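You operate a simulated robot arm through the tools that you are given. There is no shell and no other tool.

You are at the controls of a simulated robot arm. One attempt, no reset.

TASK
Lock the lift at the white mark, switch off, pin the lever, then set the cable tension to green.

The check looks at the end state, three seconds after you hand in, the way a careful person would. Anything else that was tipped, shoved, dropped, spilled or broken makes it a failure.

THE ROBOT
A 7-joint arm with a two-finger parallel gripper, fixed in place. Base frame: the origin is on the floor under the middle of its stand, x ahead of it, y to its left, z up. Units: mm, degrees, N and s.
It reaches about 1112 mm from its shoulder. Its first joint turns from -166.0 to 166.0 degrees. Payload 3.43 kg.
The tool frame sits at the grasp point between the pads (the TCP): z along the fingers, y along the line on which they close. The tips reach 34 mm beyond it. The gripper opens to 128 mm. The fingers are 24 mm wide and 12 mm thick; the gripper's body (48 by 130 mm) begins 96 mm behind the TCP.
Orientation is that of the tool frame in the base frame, as a unit quaternion [x, y, z, w]. With the fingers straight down and closing along the base's y, the tool's x points along the base's -x, its y along +y and its z along -z.

THE INTERFACE
- The arm moves only by the tool send_rows. Its argument "commands" is a list of rows, each a list of 7 numbers: the shift along the tool's x, y, z in m, then the turn, a rotation vector about the tool's x, y, z in degrees, then the finger opening in m, from 0 to 0.128. In form: [[dx, dy, dz, rx, ry, rz, jaw], ...]. A call has 1 to 20 rows; each row shifts and turns the commanded pose from where the row before left it, along the tool's axes as they then stand. A row lasts 0.2 s, in which the tool goes at most 50 mm and 8.6 degrees; a call with a longer step from one row to the next is refused whole, and so is a gripper value outside its range. Where a pose cannot be reached the arm comes as near as it can. A force on the tool above 90 N (or 10 N above the force at the start of the call, whichever is more), or a blocked arm, ends the call early, and 0.2 s more pass. Each finger travels about 153 mm/s and halts on what it meets, pressing with about 41 N; the grip force reading is that of the motor and also rises with nothing between the fingers. The clock runs only during rows and for 0.2 s after the last one: add rows that do not move to give the fingers time. The reply holds the time, the measured pose of the TCP, the force on the tool along the base axes, the opening and the grip force, in the units named above and with some noise, with the torque about the TCP (base axes, N m) and any sound that the robot's microphone picked up.
- Cameras (640 x 400 px; columns grow to the right, rows downward): "scene" is fixed at [50, -502.5, 1734.4]; the picture's right is [0.47, -0.88, 0.00], its down [-0.55, -0.29, -0.79] and it looks along [0.69, 0.37, -0.62] (base axes); focal length 347 px, centre (320, 200). "wrist" rides on the gripper at [76, -11, -160] in the tool frame; the picture's right is [0.15, 0.99, 0.00], its down [-0.88, 0.13, -0.46] and it looks along [-0.45, 0.07, 0.89] (tool axes); focal length 234 px, centre (320, 200).
- snapshot(camera): a new picture of that camera. It takes no simulated time.
- point_at(camera, pixels): for up to 12 pixels [column, row] of the newest picture of that camera ("zoom" is the newest enlarged one), the place [x, y, z] in the base frame of the surface seen there, good to about 3 mm. It takes no simulated time.
- close_up(camera, box): a new picture of the part [left, top, right, bottom] of that camera's present view, enlarged. It takes no simulated time.
- sign_off(): hands the job in; it is judged then, once.

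Open the gripper and draw the arm clear of the work before you hand the job in, unless the task says otherwise.

The tools are called after "Call:" as name(argument=value, ...) on one line, values as JSON. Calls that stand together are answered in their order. send_rows: Moves the arm, as the interface text tells. Its arguments: {"type":"object","properties":{"commands":{"type":"array"}},"required":["commands"]} The other tools are called the same way: snapshot (camera) takes a picture; point_at (camera, pixels) gives the place of the surface under pixels of a picture; close_up (camera, box) takes an enlarged picture of a part of a camera's view; sign_off () hands the job in.

At the start:

```text
clock: 0.0
tcp_pos: [631.3, 25.7, 1266.9]
tool_rot: [0.0, 1.0, -0.001, -0.001]
ft_force: [0.4, 0.4, 0.6]
ft_torque: [0.0, 0.01, -0.02]
finger_gap: 128.0
grip_force: 0.1
```

scene: 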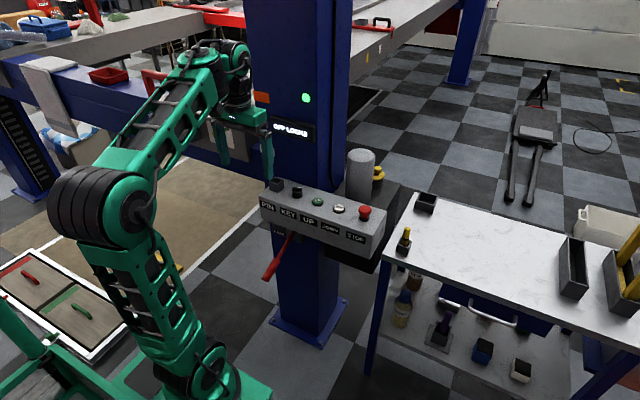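
wrist: 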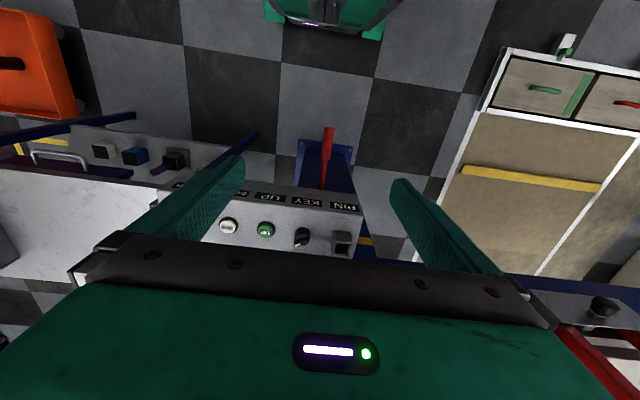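

I start by looking closely at the control box and its surroundings in the scene picture (box about 260-385 columns, 175-260 rows).

Call:
close_up(camera="scene", box=[240, 140, 400, 290])

Call:
close_up(camera="scene", box=[240, 20, 400, 150])

Call:
close_up(camera="scene", box=[380, 180, 640, 400])

Call:
close_up(camera="scene", box=[0, 0, 260, 180])

```text
2.67 times, centred on (320, 215) of scene
```

zoom: 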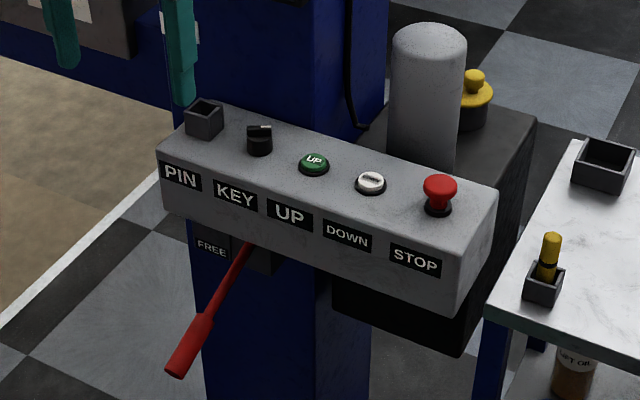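

```text
3.08 times, centred on (320, 85) of scene
```

zoom: 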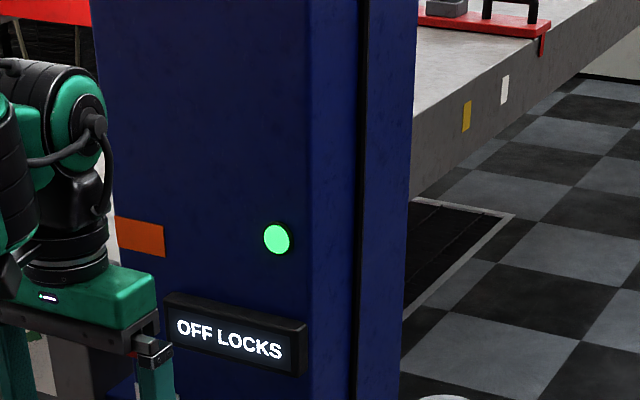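

```text
1.82 times, centred on (510, 290) of scene
```

zoom: 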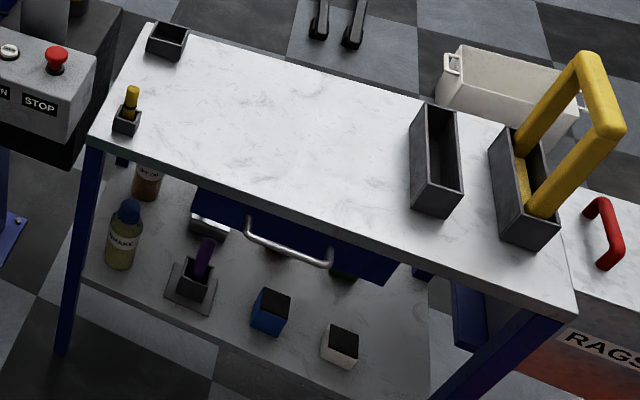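

```text
2.22 times, centred on (130, 90) of scene
```

zoom: 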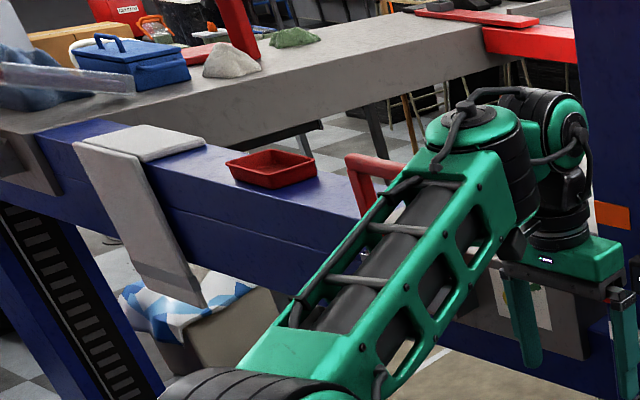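

The picture shows a control box with PIN, KEY, UP, DOWN, STOP, a red lever at FREE, a panel "OFF LOCKS" and yellow and white marks on the platform. I measure these places and look closer at the wrist view.

Call:
close_up(camera="wrist", box=[140, 100, 400, 270])

Call:
close_up(camera="scene", box=[330, 0, 490, 110])

Call:
close_up(camera="scene", box=[340, 140, 440, 210])

Call:
point_at(camera="scene", pixels=[[277, 184], [305, 191], [318, 200], [338, 208], [364, 211], [378, 172], [272, 275], [290, 236], [406, 232], [403, 245], [307, 98], [262, 97]])

Call:
point_at(camera="scene", pixels=[[390, 43], [365, 58], [292, 130], [258, 210], [380, 250], [385, 212], [265, 180], [277, 190], [270, 186], [284, 190], [362, 150], [427, 200]])

```text
2.35 times, centred on (270, 185) of wrist
```

zoom: 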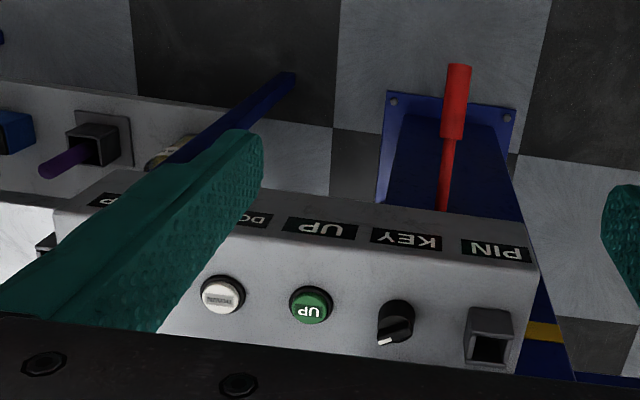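

```text
3.64 times, centred on (410, 55) of scene
```

zoom: 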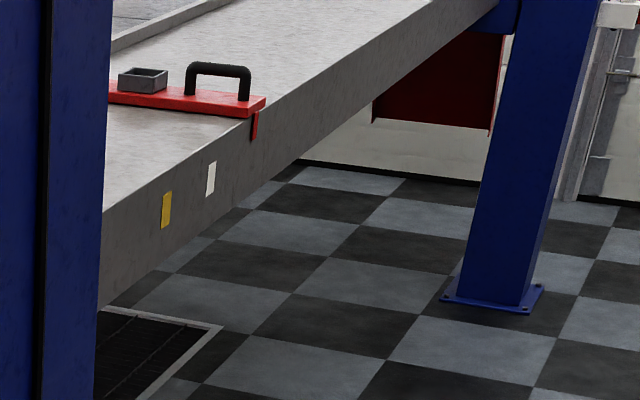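

```text
5.71 times, centred on (390, 175) of scene
```

zoom: 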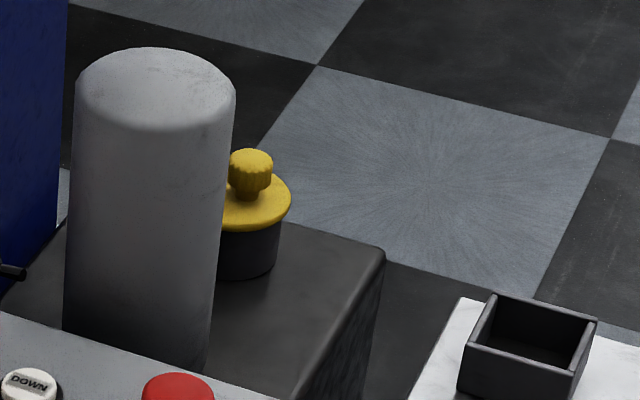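

```text
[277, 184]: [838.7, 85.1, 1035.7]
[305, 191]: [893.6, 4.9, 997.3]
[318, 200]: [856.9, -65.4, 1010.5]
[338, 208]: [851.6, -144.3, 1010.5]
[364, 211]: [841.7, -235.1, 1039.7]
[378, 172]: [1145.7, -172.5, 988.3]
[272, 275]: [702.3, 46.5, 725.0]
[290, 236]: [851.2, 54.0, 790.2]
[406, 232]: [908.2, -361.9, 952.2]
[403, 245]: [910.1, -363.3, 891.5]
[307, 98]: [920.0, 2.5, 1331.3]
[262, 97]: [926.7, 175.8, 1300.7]
```

```text
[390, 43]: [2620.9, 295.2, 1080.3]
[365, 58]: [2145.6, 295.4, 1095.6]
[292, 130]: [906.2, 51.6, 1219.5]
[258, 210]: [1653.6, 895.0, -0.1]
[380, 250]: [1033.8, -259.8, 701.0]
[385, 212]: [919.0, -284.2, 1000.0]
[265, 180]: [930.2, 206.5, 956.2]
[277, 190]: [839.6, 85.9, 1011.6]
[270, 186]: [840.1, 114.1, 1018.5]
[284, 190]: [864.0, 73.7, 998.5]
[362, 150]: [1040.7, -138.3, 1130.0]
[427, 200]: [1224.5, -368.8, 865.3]
```

The scene shows the box top at z≈1000 with buttons around x≈850. I tilt the gripper forward about its own y so the wrist camera can look at the column and runway more levelly.

Call:
send_rows(commands=[[0, 0, 0, 0, -8, 0, 0.128], [0, 0, 0, 0, -8, 0, 0.128], [0, 0, 0, 0, -8, 0, 0.128], [0, 0, 0, 0, -8, 0, 0.128], [0, 0, 0, 0, -8, 0, 0.128], [0, 0, 0, 0, 0, 0, 0.128]])

Call:
snapshot(camera="wrist")

Call:
snapshot(camera="scene")

```text
clock: 1.4
tcp_pos: [614.8, 25.3, 1274.2]
tool_rot: [0.001, 0.937, 0.0, 0.348]
ft_force: [0.6, 0.4, 0.3]
ft_torque: [0.01, 0.0, -0.01]
finger_gap: 127.9
grip_force: 0.1
```

```text
taken
```

wrist: 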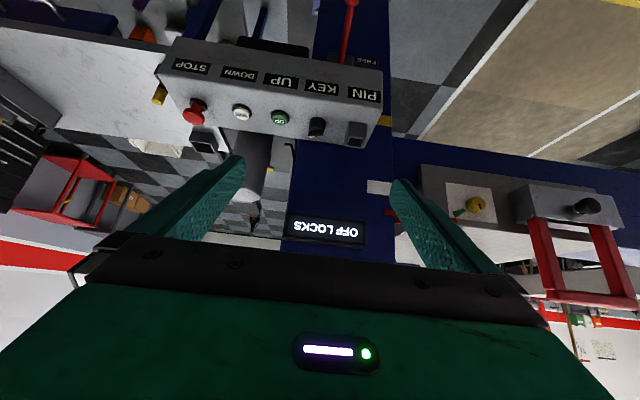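

```text
taken
```

scene: 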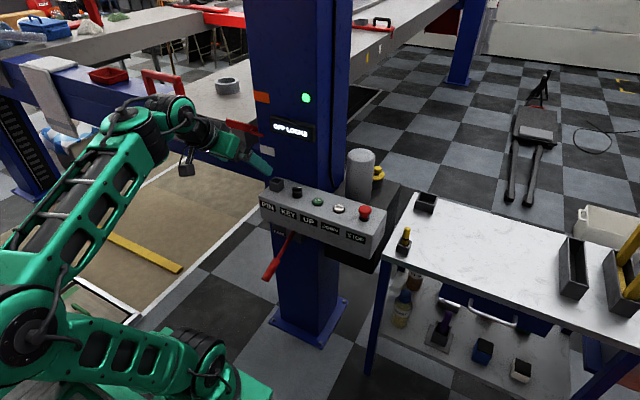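

Now the column shows a white mark at wrist (378,187) with a red pointer near (390,213), and to its right a plate with a yellow knob at (475,203). I zoom in on these.

Call:
close_up(camera="wrist", box=[270, 90, 430, 260])

Call:
close_up(camera="wrist", box=[410, 140, 640, 310])

Call:
close_up(camera="scene", box=[180, 60, 320, 200])

Call:
point_at(camera="wrist", pixels=[[378, 187], [389, 213], [385, 121], [475, 203], [585, 207], [450, 185], [495, 205], [440, 215], [355, 132], [315, 127], [280, 118], [241, 112]])

```text
2.35 times, centred on (350, 175) of wrist
```

zoom: 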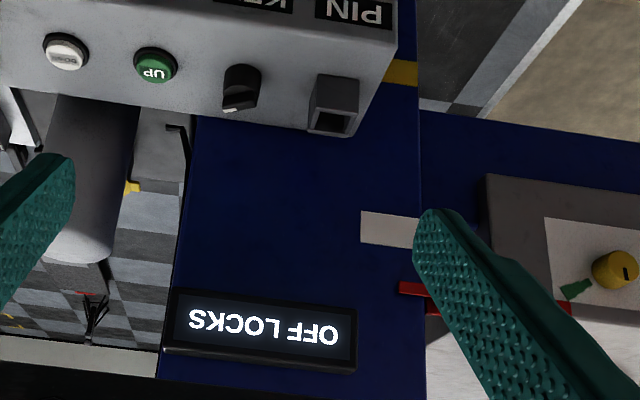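

```text
2.35 times, centred on (525, 225) of wrist
```

zoom: 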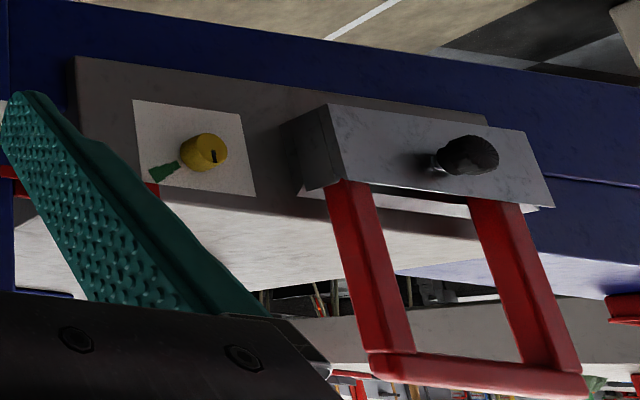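

```text
2.86 times, centred on (250, 130) of scene
```

zoom: 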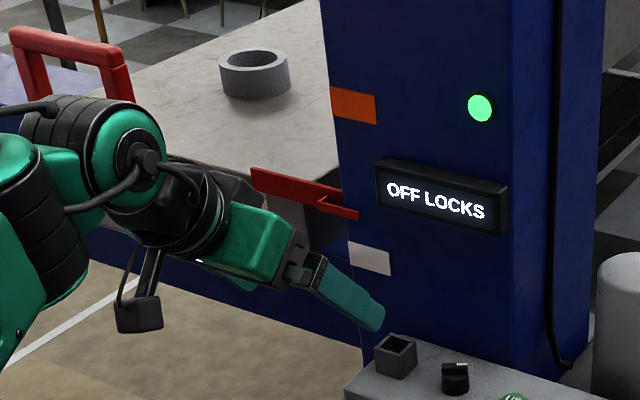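

```text
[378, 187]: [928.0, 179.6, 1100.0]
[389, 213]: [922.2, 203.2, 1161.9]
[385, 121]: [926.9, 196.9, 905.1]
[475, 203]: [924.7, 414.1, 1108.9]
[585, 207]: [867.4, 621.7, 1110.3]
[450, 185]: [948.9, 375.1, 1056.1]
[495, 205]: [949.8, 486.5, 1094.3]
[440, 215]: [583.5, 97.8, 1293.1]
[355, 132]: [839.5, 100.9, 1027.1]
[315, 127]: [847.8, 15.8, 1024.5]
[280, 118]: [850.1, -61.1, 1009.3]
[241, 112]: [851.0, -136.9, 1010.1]
```

The pointer is at z≈1162, between orange (≈1300) and white (≈1100) marks; the tension knob is at about (925, 414, 1109). Next I lower and back off the tool to look at the lever and its labels below the box.

Call:
send_rows(commands=[[0.0407, 0, 0.009, 0, 0, 0, 0.128], [0.0407, 0, 0.009, 0, 0, 0, 0.128], [0.0407, 0, 0.009, 0, 0, 0, 0.128], [0.0407, 0, 0.009, 0, 0, 0, 0.128], [0.0407, 0, 0.009, 0, 0, 0, 0.128], [0.0407, 0, 0.009, 0, 0, 0, 0.128], [0, 0, 0, 0, 0, 0, 0.128]])

Call:
snapshot(camera="wrist")

Call:
close_up(camera="wrist", box=[160, 0, 420, 160])

Call:
close_up(camera="scene", box=[230, 60, 350, 170])

```text
clock: 3.0
tcp_pos: [484.4, 24.3, 1075.3]
tool_rot: [-0.005, 0.946, 0.005, 0.323]
ft_force: [-0.2, -0.2, -0.3]
ft_torque: [0.04, 0.02, 0.02]
finger_gap: 127.9
grip_force: 0.0
out of reach, approached as far as the arm can: row 6
```

```text
taken
```

wrist: 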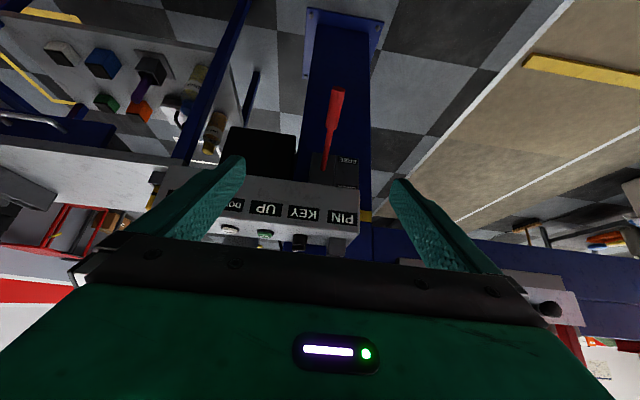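

```text
2.46 times, centred on (290, 80) of wrist
```

zoom: 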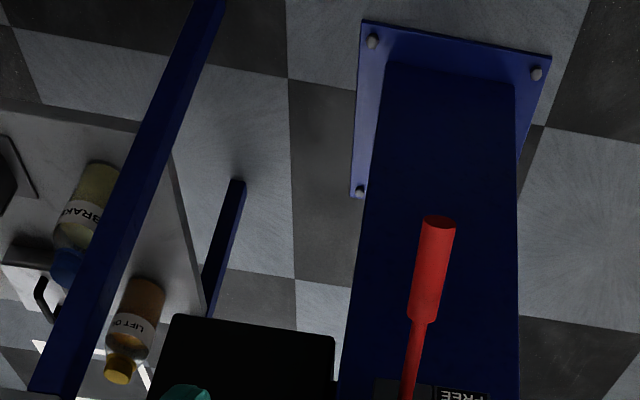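

```text
3.64 times, centred on (290, 115) of scene
```

zoom: 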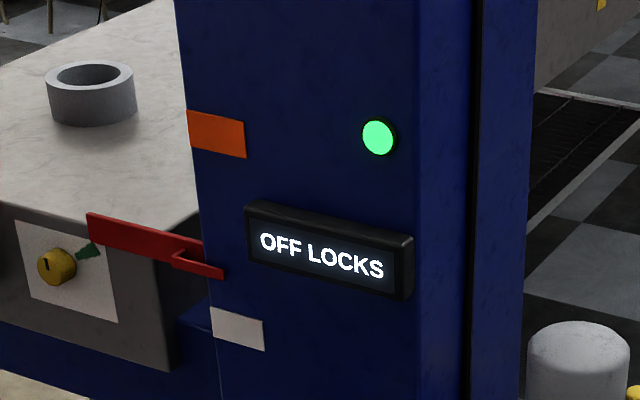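

The scene close-up clearly shows the knob's black pointer pointing up-left and the green wedge to its right. Now I zoom on the lever's pivot at wrist (330,160) to read its labels.

Call:
close_up(camera="wrist", box=[270, 80, 390, 220])

Call:
point_at(camera="wrist", pixels=[[337, 92], [333, 125], [327, 155], [324, 168], [347, 161], [316, 160], [316, 175], [355, 180], [345, 175], [330, 205]])

Call:
close_up(camera="scene", box=[180, 100, 280, 180])

Call:
close_up(camera="scene", box=[245, 200, 325, 290])

Call:
close_up(camera="scene", box=[380, 180, 480, 270])

Call:
close_up(camera="scene", box=[390, 270, 550, 390])

```text
2.86 times, centred on (330, 150) of wrist
```

zoom: 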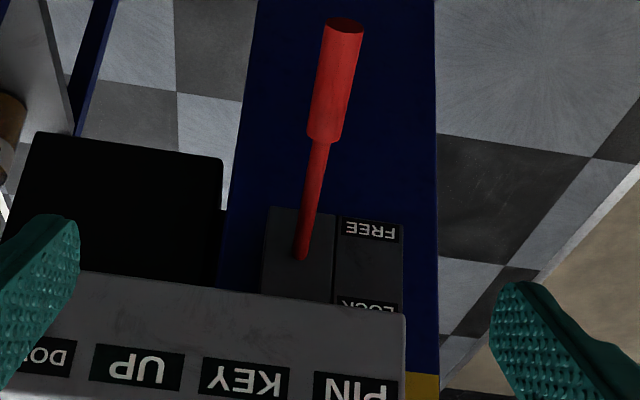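

```text
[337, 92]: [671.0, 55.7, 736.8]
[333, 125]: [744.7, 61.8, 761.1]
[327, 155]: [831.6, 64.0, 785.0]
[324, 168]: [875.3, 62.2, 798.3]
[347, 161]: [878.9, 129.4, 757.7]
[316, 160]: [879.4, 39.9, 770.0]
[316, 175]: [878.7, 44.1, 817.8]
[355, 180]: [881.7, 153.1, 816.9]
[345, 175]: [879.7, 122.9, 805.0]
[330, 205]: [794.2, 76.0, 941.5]
```

```text
5.00 times, centred on (230, 140) of scene
```

zoom: 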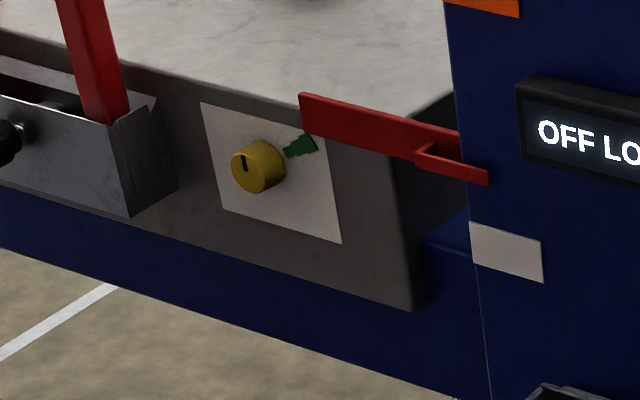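

```text
4.44 times, centred on (285, 245) of scene
```

zoom: 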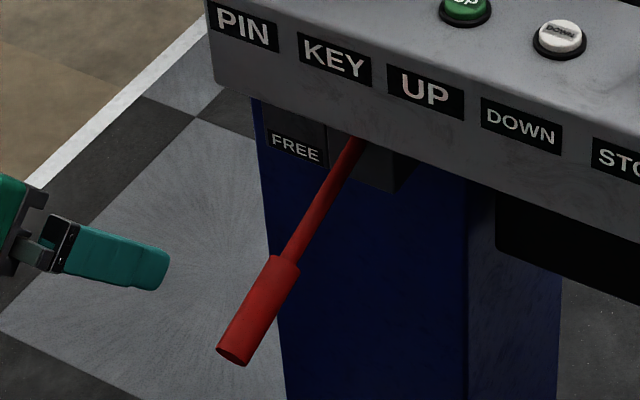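

```text
4.44 times, centred on (430, 225) of scene
```

zoom: 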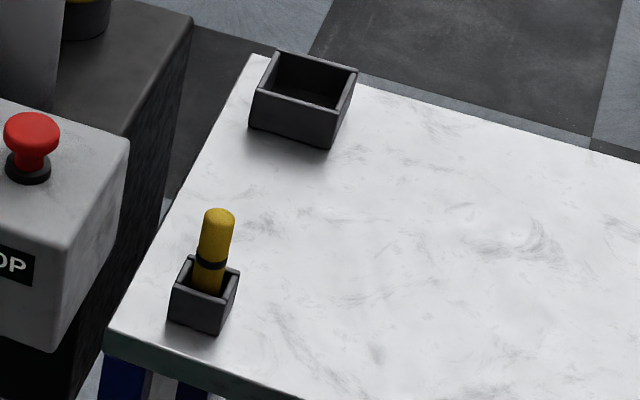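

```text
3.33 times, centred on (470, 330) of scene
```

zoom: 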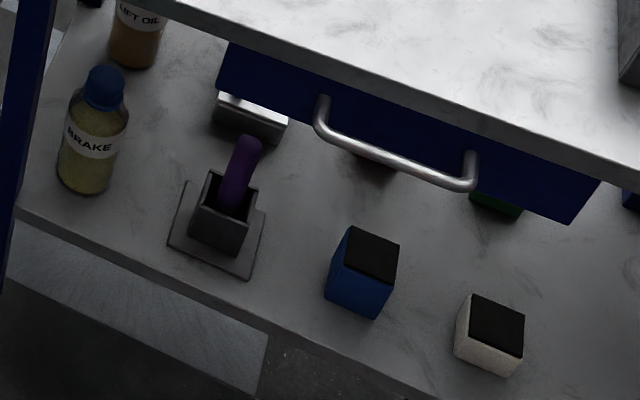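

The lever pivots near (880, 62, 800), handle end at about (671, 56, 737) down at FREE, LOCK label above it. I turn the tool back to vertical before going to the lever handle.

Call:
send_rows(commands=[[0, 0, 0, 0, 8, 0, 0.128], [0, 0, 0, 0, 8, 0, 0.128], [0, 0, 0, 0, 8, 0, 0.128], [0, 0, 0, 0, 8, 0, 0.128], [0, 0, 0, 0, 8, 0, 0.128], [0, 0, 0, 0, 0, 0, 0.128]])

Call:
snapshot(camera="wrist")

Call:
close_up(camera="scene", box=[250, 170, 350, 230])

```text
clock: 4.4
tcp_pos: [474.7, 30.2, 1087.8]
tool_rot: [0.001, 1.0, 0.0, 0.005]
ft_force: [0.4, -0.3, -0.3]
ft_torque: [0.02, -0.01, -0.05]
finger_gap: 128.0
grip_force: 0.0
```

```text
taken
```

wrist: 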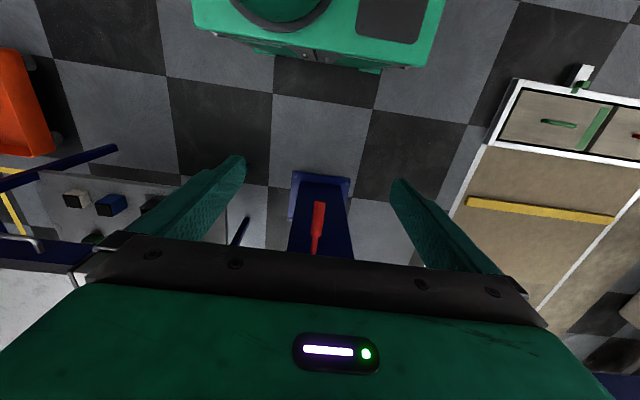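

```text
6.40 times, centred on (300, 200) of scene
```

zoom: 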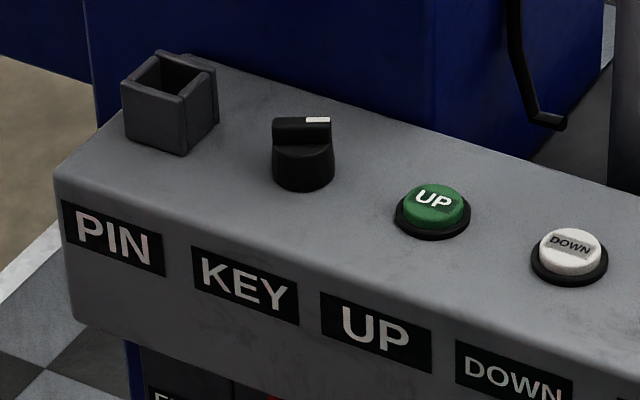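

The key's white tip now points right (towards UP, -y), which is presumably ON. I move above the lever handle, stopping at z≈850 to check alignment.

Call:
send_rows(commands=[[-0.0384, 0.0047, 0.0147, 0, 0, 0, 0.128], [-0.0384, 0.0047, 0.0147, 0, 0, 0, 0.128], [-0.0384, 0.0047, 0.0147, 0, 0, 0, 0.128], [-0.0384, 0.0047, 0.0147, 0, 0, 0, 0.128], [-0.0384, 0.0047, 0.0147, 0, 0, 0, 0.128], [-0.0384, 0.0047, 0.0147, 0, 0, 0, 0.1], [0, 0, 0.0375, 0, 0, 0, 0.08], [0, 0, 0.0375, 0, 0, 0, 0.08], [0, 0, 0.0375, 0, 0, 0, 0.08], [0, 0, 0.0375, 0, 0, 0, 0.08], [0, 0, 0, 0, 0, 0, 0.08]])

Call:
snapshot(camera="wrist")

Call:
snapshot(camera="scene")

```text
clock: 6.8
tcp_pos: [706.5, 57.4, 850.7]
tool_rot: [0.001, 1.0, 0.0, 0.005]
ft_force: [0.2, 0.2, 0.9]
ft_torque: [0.0, 0.0, 0.02]
finger_gap: 79.8
grip_force: 0.0
```

```text
taken
```

wrist: 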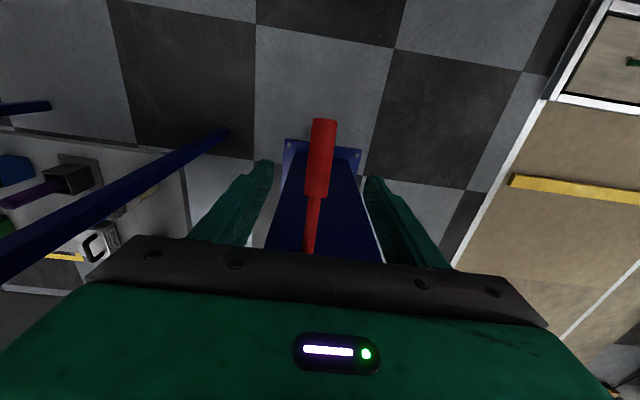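

```text
taken
```

scene: 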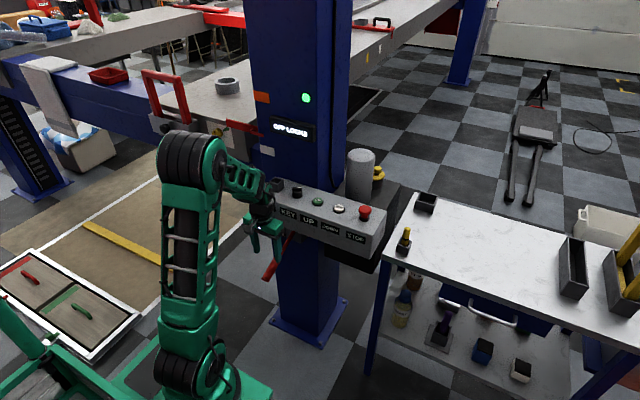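

The handle lies between the fingers from (323,122) to (314,195). I measure its place before lowering.

Call:
point_at(camera="wrist", pixels=[[323, 122], [322, 130], [319, 155], [317, 185], [315, 196], [312, 225], [308, 160], [331, 160], [310, 245]])

Call:
close_up(camera="scene", box=[230, 190, 330, 290])

```text
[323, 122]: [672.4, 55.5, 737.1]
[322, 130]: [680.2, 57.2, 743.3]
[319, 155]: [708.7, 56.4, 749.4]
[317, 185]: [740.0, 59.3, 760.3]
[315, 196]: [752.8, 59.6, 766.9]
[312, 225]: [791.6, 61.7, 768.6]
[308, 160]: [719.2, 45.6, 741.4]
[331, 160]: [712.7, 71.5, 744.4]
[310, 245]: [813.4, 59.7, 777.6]
```

```text
4.00 times, centred on (280, 240) of scene
```

zoom: 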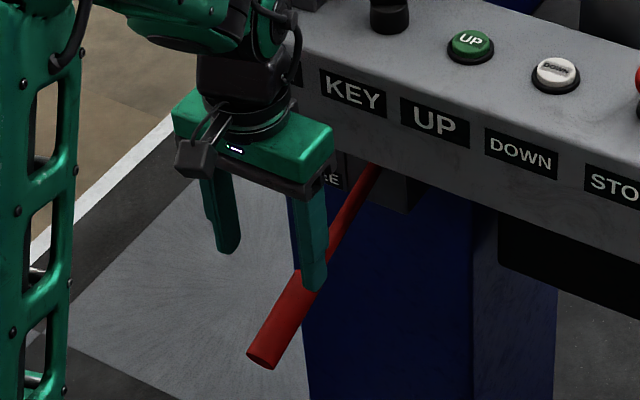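

Handle centre is near (710, 57, 737), about 27 mm thick. I lower the TCP to z≈738 and close on the handle.

Call:
send_rows(commands=[[0, 0, 0.038, 0, 0, 0, 0.08], [0, 0, 0.038, 0, 0, 0, 0.08], [0, 0, 0.036, 0, 0, 0, 0.08], [0, 0, 0, 0, 0, 0, 0.05], [0, 0, 0, 0, 0, 0, 0.02], [0, 0, 0, 0, 0, 0, 0.01], [0, 0, 0, 0, 0, 0, 0.01]])

Call:
close_up(camera="wrist", box=[220, 90, 420, 260])

```text
clock: 8.4
tcp_pos: [708.5, 59.7, 740.1]
tool_rot: [-0.001, 1.0, 0.0, 0.005]
ft_force: [2.2, 17.7, -4.5]
ft_torque: [0.16, 0.64, -0.07]
finger_gap: 29.5
grip_force: 45.1
```

```text
2.35 times, centred on (320, 175) of wrist
```

zoom: 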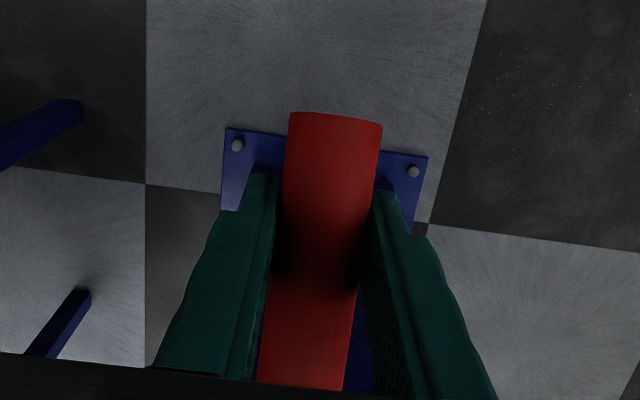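

The handle is gripped (gap 29.5 mm) with a 17.7 N sideways pull, so I shift about 2.5 mm in +y and lift the lever gently along its arc.

Call:
send_rows(commands=[[0, 0.0025, 0, 0, 0, 0, 0.01], [0.001, 0, -0.006, 0, 0, 0, 0.01], [0.001, 0, -0.008, 0, 0, 0, 0.01], [0.001, 0, -0.008, 0, 0, 0, 0.01], [0.001, 0, -0.008, 0, 0, 0, 0.01], [0, 0, 0, 0, 0, 0, 0.01]])

```text
clock: 9.8
tcp_pos: [702.1, 60.5, 770.9]
tool_rot: [0.001, 1.0, -0.001, 0.003]
ft_force: [-25.3, -3.2, -11.0]
ft_torque: [-0.06, 1.22, -0.02]
finger_gap: 29.6
grip_force: 45.2
```

The -25 N in x says the lever wants to swing further toward the robot on its arc; I correct 3.5 mm in -x and continue lifting.

Call:
send_rows(commands=[[0.0035, 0, 0, 0, 0, 0, 0.01], [0.0002, 0, -0.008, 0, 0, 0, 0.01], [0.0002, 0, -0.008, 0, 0, 0, 0.01], [0, 0, -0.008, 0, 0, 0, 0.01], [-0.0003, 0, -0.008, 0, 0, 0, 0.01], [0, 0, 0, 0, 0, 0, 0.01]])

Call:
close_up(camera="scene", box=[210, 60, 340, 290])

```text
clock: 11.2
tcp_pos: [699.5, 61.1, 803.0]
tool_rot: [0.001, 1.0, 0.0, 0.006]
ft_force: [-8.4, -13.6, -5.6]
ft_torque: [-0.14, 0.88, 0.06]
finger_gap: 29.3
grip_force: 45.0
```

```text
1.74 times, centred on (275, 175) of scene
```

zoom: 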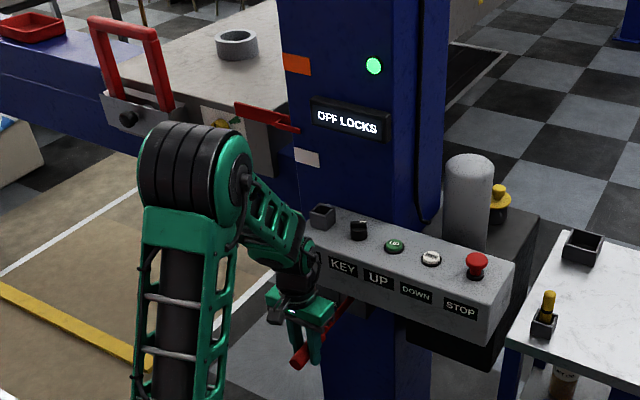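

The lever is about horizontal with small forces. I keep lifting along the upper half of the arc in small steps.

Call:
send_rows(commands=[[-0.0005, -0.001, -0.008, 0, 0, 0, 0.01], [-0.0009, 0, -0.008, 0, 0, 0, 0.01], [-0.0013, 0, -0.008, 0, 0, 0, 0.01], [0, 0, 0, 0, 0, 0, 0.01]])

Call:
snapshot(camera="wrist")

```text
clock: 12.2
tcp_pos: [701.1, 59.7, 826.0]
tool_rot: [0.0, 1.0, 0.0, 0.006]
ft_force: [-15.5, -5.6, -5.9]
ft_torque: [0.0, 1.32, 0.02]
finger_gap: 29.3
grip_force: 44.7
```

```text
taken
```

wrist: 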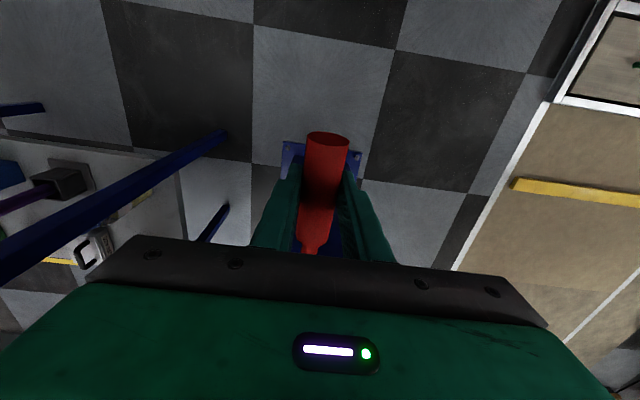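

Forces remain modest (-15 N in x), so I keep lifting with no further +x shift and watch for the end stop.

Call:
send_rows(commands=[[0.001, 0, -0.008, 0, 0, 0, 0.01], [-0.0008, 0, -0.008, 0, 0, 0, 0.01], [-0.0015, 0, -0.008, 0, 0, 0, 0.01], [0, 0, 0, 0, 0, 0, 0.01]])

Call:
snapshot(camera="scene")

```text
clock: 13.2
tcp_pos: [706.6, 60.1, 851.9]
tool_rot: [0.001, 1.0, 0.0, 0.008]
ft_force: [8.8, -6.0, -7.4]
ft_torque: [-0.05, 0.88, 0.02]
finger_gap: 29.5
grip_force: 45.3
```

```text
taken
```

scene: 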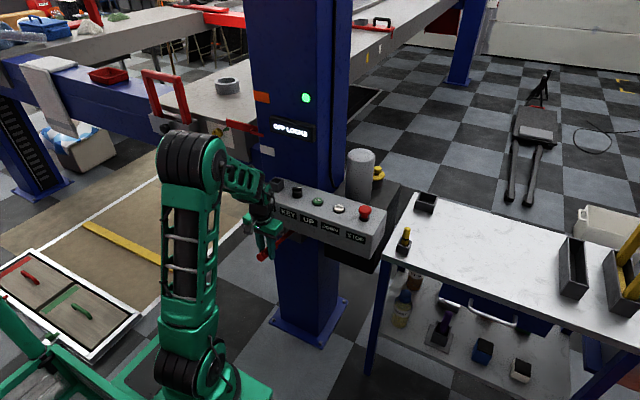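

At z≈852 (about +18°) still no stop is felt. I continue in small steps up with the matching +x drift.

Call:
send_rows(commands=[[-0.0018, 0, -0.006, 0, 0, 0, 0.01], [-0.002, 0, -0.006, 0, 0, 0, 0.01], [0, 0, 0, 0, 0, 0, 0.01]])

Call:
close_up(camera="wrist", box=[220, 90, 420, 260])

```text
clock: 14.0
tcp_pos: [708.1, 59.8, 863.2]
tool_rot: [0.001, 1.0, 0.0, 0.005]
ft_force: [5.8, -6.8, -9.7]
ft_torque: [-0.06, 1.14, 0.03]
finger_gap: 29.1
grip_force: 45.3
```

```text
2.35 times, centred on (320, 175) of wrist
```

zoom: 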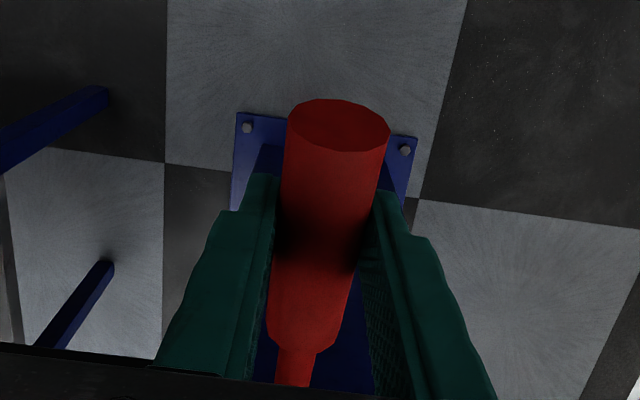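

Still free at about +22°. I keep raising in small steps to find the stop.

Call:
send_rows(commands=[[-0.0025, 0, -0.006, 0, 0, 0, 0.01], [-0.0025, 0, -0.006, 0, 0, 0, 0.01], [0, 0, 0, 0, 0, 0, 0.01]])

```text
clock: 14.8
tcp_pos: [709.5, 61.2, 873.1]
tool_rot: [0.0, 1.0, -0.001, 0.002]
ft_force: [-14.7, -3.4, -40.2]
ft_torque: [-0.05, 0.28, -0.03]
finger_gap: 29.8
grip_force: 44.6
```

Force rose to -40 N in z: the lever is at its upper stop (LOCK). I ease off 2 mm, open the fingers, and rise clear, then check that it stays.

Call:
send_rows(commands=[[0, 0, 0.0015, 0, 0, 0, 0.01], [0, 0, 0, 0, 0, 0, 0.05], [0, 0, 0, 0, 0, 0, 0.07], [0, 0, 0, 0, 0, 0, 0.07], [0.005, 0, -0.03, 0, 0, 0, 0.07], [0.01, 0, -0.045, 0, 0, 0, 0.07], [0.01, 0, -0.045, 0, 0, 0, 0.07], [0, 0, 0, 0, 0, 0, 0.07]])

Call:
snapshot(camera="wrist")

Call:
close_up(camera="scene", box=[210, 60, 340, 290])

```text
clock: 16.6
tcp_pos: [685.0, 60.0, 991.9]
tool_rot: [-0.001, 1.0, 0.0, 0.005]
ft_force: [0.4, 0.2, 0.2]
ft_torque: [0.02, 0.0, -0.01]
finger_gap: 69.9
grip_force: 0.0
```

```text
taken
```

wrist: 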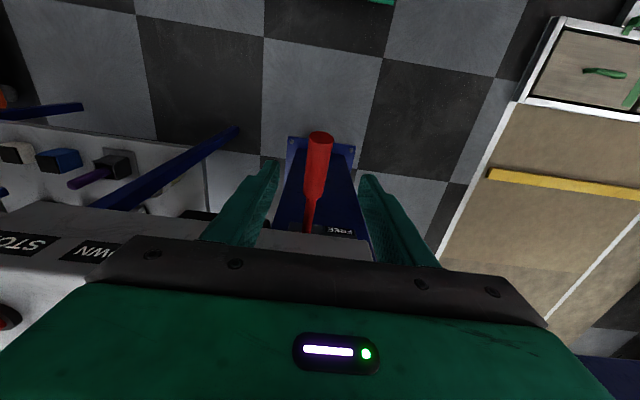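

```text
1.74 times, centred on (275, 175) of scene
```

zoom: 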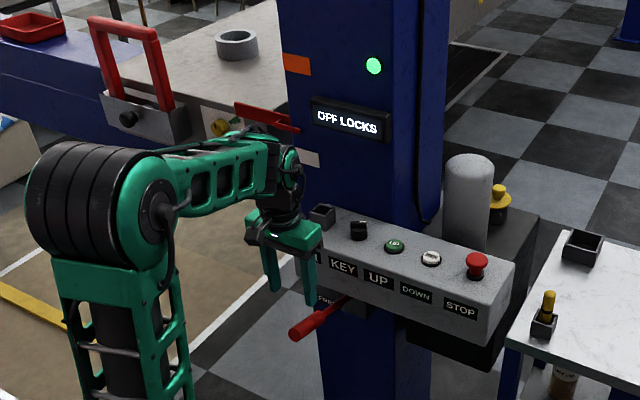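

Call:
point_at(camera="wrist", pixels=[[320, 135], [318, 155], [315, 185], [311, 210], [308, 222]])

Call:
close_up(camera="scene", box=[250, 200, 330, 280])

```text
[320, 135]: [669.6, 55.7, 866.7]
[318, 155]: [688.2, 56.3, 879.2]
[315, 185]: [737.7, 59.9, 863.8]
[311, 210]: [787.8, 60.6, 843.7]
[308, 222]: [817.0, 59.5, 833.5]
```

```text
5.00 times, centred on (290, 240) of scene
```

zoom: 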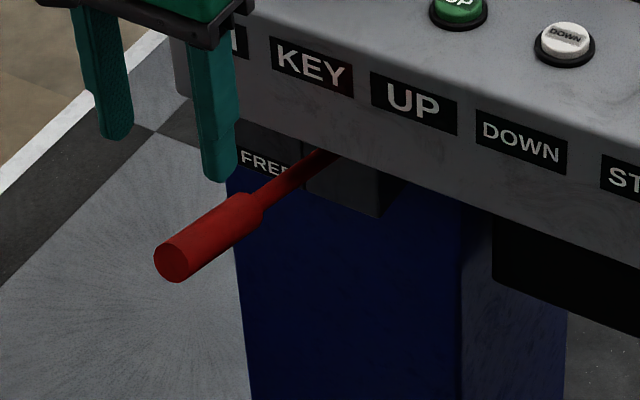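

The lever stays up at about +20°, matching LOCK, and the display still reads OFF LOCKS. Next I rise and go above the DOWN button near (851,-140,1010) with the fingers closed, then look.

Call:
send_rows(commands=[[0, 0, -0.04, 0, 0, 0, 0.0], [0, 0, -0.04, 0, 0, 0, 0.0], [0, -0.01, -0.038, 0, 0, 0, 0.0], [-0.025, -0.04, 0, 0, 0, 0, 0.0], [-0.025, -0.04, 0, 0, 0, 0, 0.0], [-0.03, -0.04, 0, 0, 0, 0, 0.0], [-0.03, -0.04, 0, 0, 0, 0, 0.0], [-0.03, -0.03, 0, 0, 0, 0, 0.0], [-0.026, 0, 0, 0, 0, 0, 0.0], [0, 0, 0, 0, 0, 0, 0.0]])

Call:
snapshot(camera="wrist")

Call:
snapshot(camera="scene")

```text
clock: 18.8
tcp_pos: [851.0, -140.5, 1114.2]
tool_rot: [0.0, 1.0, 0.0, 0.006]
ft_force: [-0.7, 0.3, -0.9]
ft_torque: [0.01, 0.0, -0.05]
finger_gap: 0.0
grip_force: 33.4
```

```text
taken
```

wrist: 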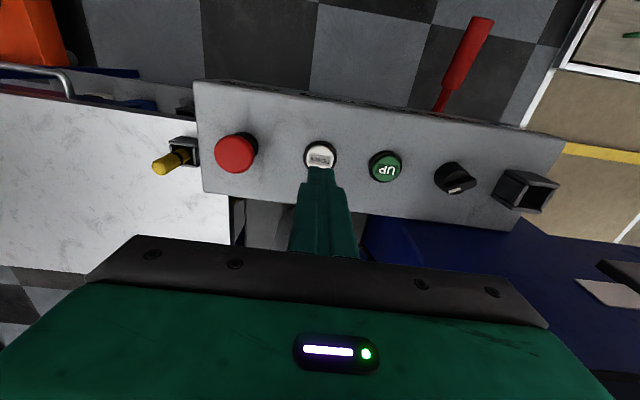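

```text
taken
```

scene: 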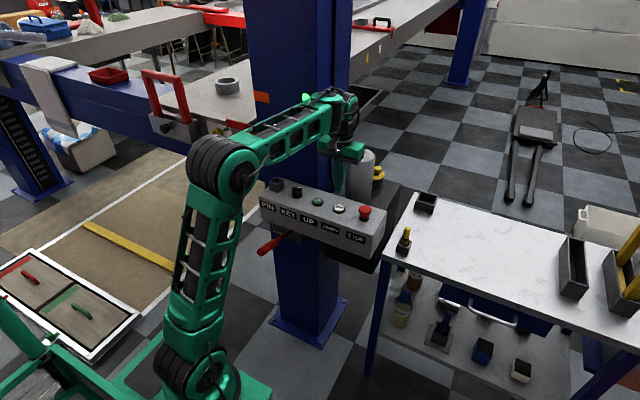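

The arm hides the display in the scene view, but the wrist view shows the white mark at (610,290). I measure the buttons, the knob and the socket from here.

Call:
point_at(camera="wrist", pixels=[[320, 150], [320, 160], [386, 167], [449, 180], [458, 185], [460, 175], [528, 190], [235, 152], [165, 163], [610, 290], [630, 268], [180, 150]])

Call:
close_up(camera="wrist", box=[280, 110, 580, 240])

Call:
close_up(camera="wrist", box=[540, 220, 640, 320])

```text
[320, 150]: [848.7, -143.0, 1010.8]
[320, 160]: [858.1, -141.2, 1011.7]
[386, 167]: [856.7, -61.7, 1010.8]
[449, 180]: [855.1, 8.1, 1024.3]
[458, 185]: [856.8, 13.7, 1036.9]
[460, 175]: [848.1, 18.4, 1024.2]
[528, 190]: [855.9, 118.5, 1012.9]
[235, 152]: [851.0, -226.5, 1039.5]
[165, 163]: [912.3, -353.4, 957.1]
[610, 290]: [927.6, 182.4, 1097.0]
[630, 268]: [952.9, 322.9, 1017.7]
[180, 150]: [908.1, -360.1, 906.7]
```

```text
2.13 times, centred on (430, 175) of wrist
```

zoom: 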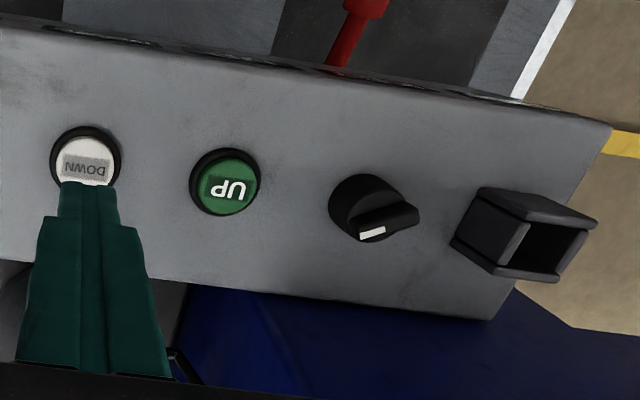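

```text
4.00 times, centred on (590, 270) of wrist
```

zoom: 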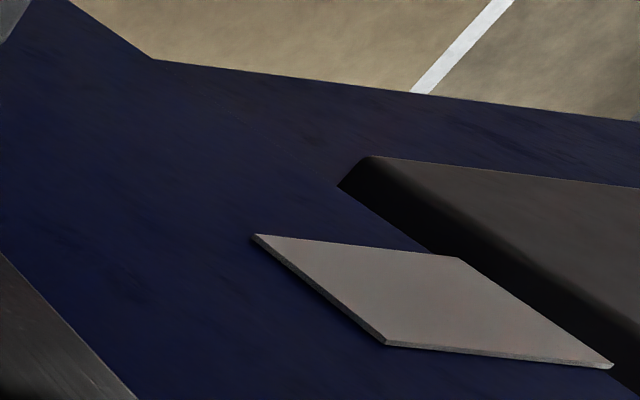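

DOWN's centre is at about (853,-142,1011), under the closed fingertips. I lower until touching and press a few millimetres briefly, then read the forces.

Call:
send_rows(commands=[[-0.001, -0.001, 0.03, 0, 0, 0, 0.0], [0, 0, 0.03, 0, 0, 0, 0.0], [0, 0, 0.006, 0, 0, 0, 0.0], [0, 0, 0.003, 0, 0, 0, 0.0], [0, 0, 0.002, 0, 0, 0, 0.0]])

Call:
close_up(camera="wrist", box=[220, 100, 420, 240])

Call:
snapshot(camera="scene")

```text
clock: 20.0
tcp_pos: [853.3, -140.3, 1042.1]
tool_rot: [0.001, 1.0, 0.0, 0.006]
ft_force: [2.0, -0.3, 2.0]
ft_torque: [0.01, -0.02, 0.01]
finger_gap: 0.1
grip_force: 33.2
heard: click
```

```text
2.86 times, centred on (320, 170) of wrist
```

zoom: 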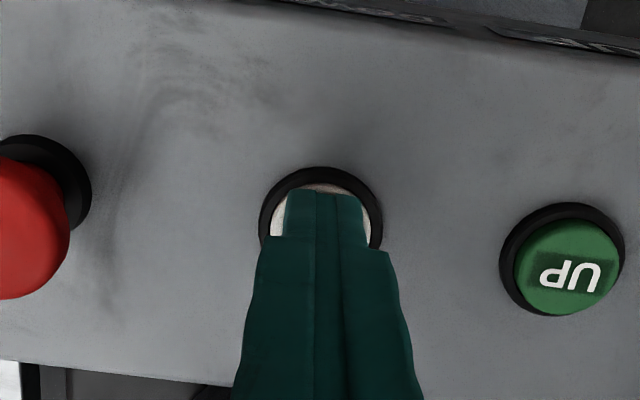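

```text
taken
```

scene: 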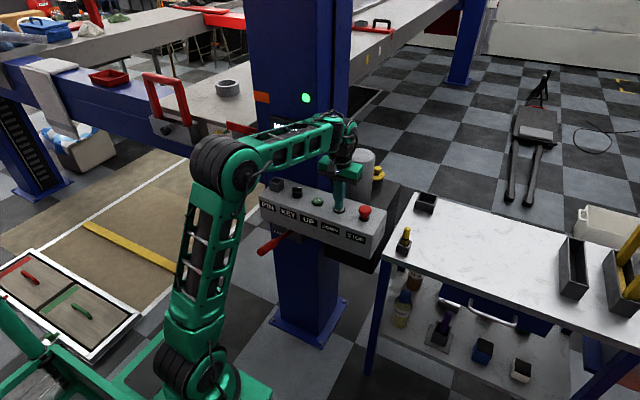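

A click was heard and the button is pressed; the display seems to show a word starting with "M". I zoom to see the display and pointer.

Call:
close_up(camera="scene", box=[200, 70, 340, 190])

Call:
point_at(camera="scene", pixels=[[240, 127], [232, 124], [227, 80]])

```text
3.33 times, centred on (270, 130) of scene
```

zoom: 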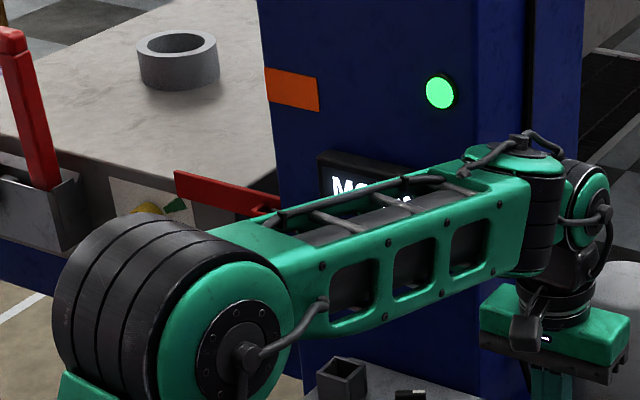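

```text
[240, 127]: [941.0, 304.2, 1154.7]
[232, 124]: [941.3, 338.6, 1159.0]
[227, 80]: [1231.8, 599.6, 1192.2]
```

The display shows "MO…" (moving), so DOWN is working while held. I hold it another second and check the pointer height.

Call:
send_rows(commands=[[0, 0, 0.0005, 0, 0, 0, 0.0], [0, 0, 0, 0, 0, 0, 0.0], [0, 0, 0, 0, 0, 0, 0.0], [0, 0, 0, 0, 0, 0, 0.0]])

Call:
close_up(camera="scene", box=[200, 70, 340, 190])

Call:
snapshot(camera="scene")

Call:
point_at(camera="scene", pixels=[[240, 131], [232, 124], [227, 84]])

```text
clock: 21.0
tcp_pos: [850.9, -142.5, 1041.5]
tool_rot: [0.0, 1.0, 0.0, 0.006]
ft_force: [0.6, 1.4, 1.8]
ft_torque: [0.05, -0.01, 0.03]
finger_gap: 0.1
grip_force: 33.0
```

```text
3.33 times, centred on (270, 130) of scene
```

zoom: 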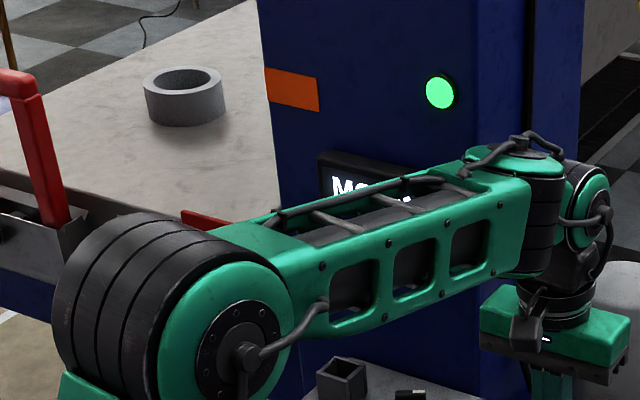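

```text
taken
```

scene: 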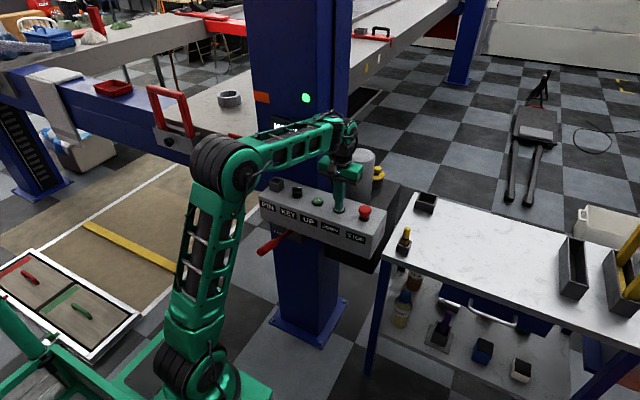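

```text
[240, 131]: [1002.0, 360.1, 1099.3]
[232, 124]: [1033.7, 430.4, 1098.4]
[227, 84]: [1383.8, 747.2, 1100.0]
```

The platform has dropped by tens of millimetres. I measure the red pointer now at about scene (236,135) before deciding to hold longer.

Call:
point_at(camera="scene", pixels=[[235, 135], [236, 136], [234, 135], [237, 136], [229, 92], [229, 96], [165, 140]])

Call:
close_up(camera="wrist", box=[440, 180, 640, 360])

```text
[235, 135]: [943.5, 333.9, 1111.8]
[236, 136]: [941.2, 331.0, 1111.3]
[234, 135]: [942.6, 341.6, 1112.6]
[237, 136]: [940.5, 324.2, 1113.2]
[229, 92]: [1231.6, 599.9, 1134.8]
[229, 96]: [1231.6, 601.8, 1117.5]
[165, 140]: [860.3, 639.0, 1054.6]
```

```text
2.22 times, centred on (540, 270) of wrist
```

zoom: 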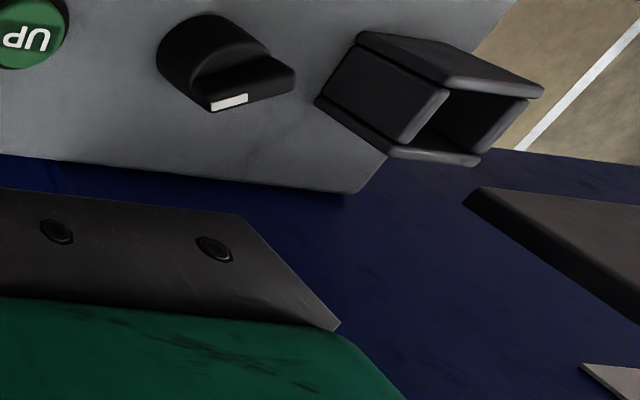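

The platform is about 55 mm lower than at start, so the pointer is about 5-10 mm above the white mark. With the lever on LOCK the pawl should catch here, so I hold two more rows and look.

Call:
send_rows(commands=[[0, 0, 0, 0, 0, 0, 0.0]])

Call:
snapshot(camera="scene")

Call:
point_at(camera="scene", pixels=[[229, 92], [229, 96], [165, 142], [235, 137], [220, 110]])

Call:
close_up(camera="scene", box=[200, 70, 340, 190])

```text
clock: 21.4
tcp_pos: [851.4, -141.3, 1041.4]
tool_rot: [0.002, 1.0, -0.001, 0.006]
ft_force: [0.2, 1.3, 2.6]
ft_torque: [0.02, 0.0, 0.0]
finger_gap: 0.1
grip_force: 33.5
```

```text
taken
```

scene: 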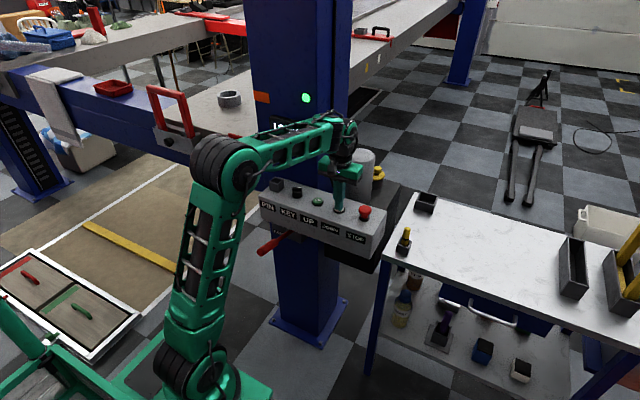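

```text
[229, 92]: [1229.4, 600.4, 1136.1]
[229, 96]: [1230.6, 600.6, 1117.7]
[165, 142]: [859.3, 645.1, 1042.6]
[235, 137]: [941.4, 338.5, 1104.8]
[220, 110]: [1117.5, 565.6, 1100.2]
```

```text
3.33 times, centred on (270, 130) of scene
```

zoom: 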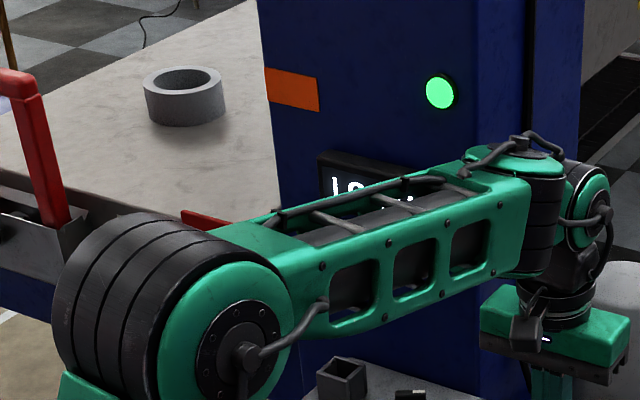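

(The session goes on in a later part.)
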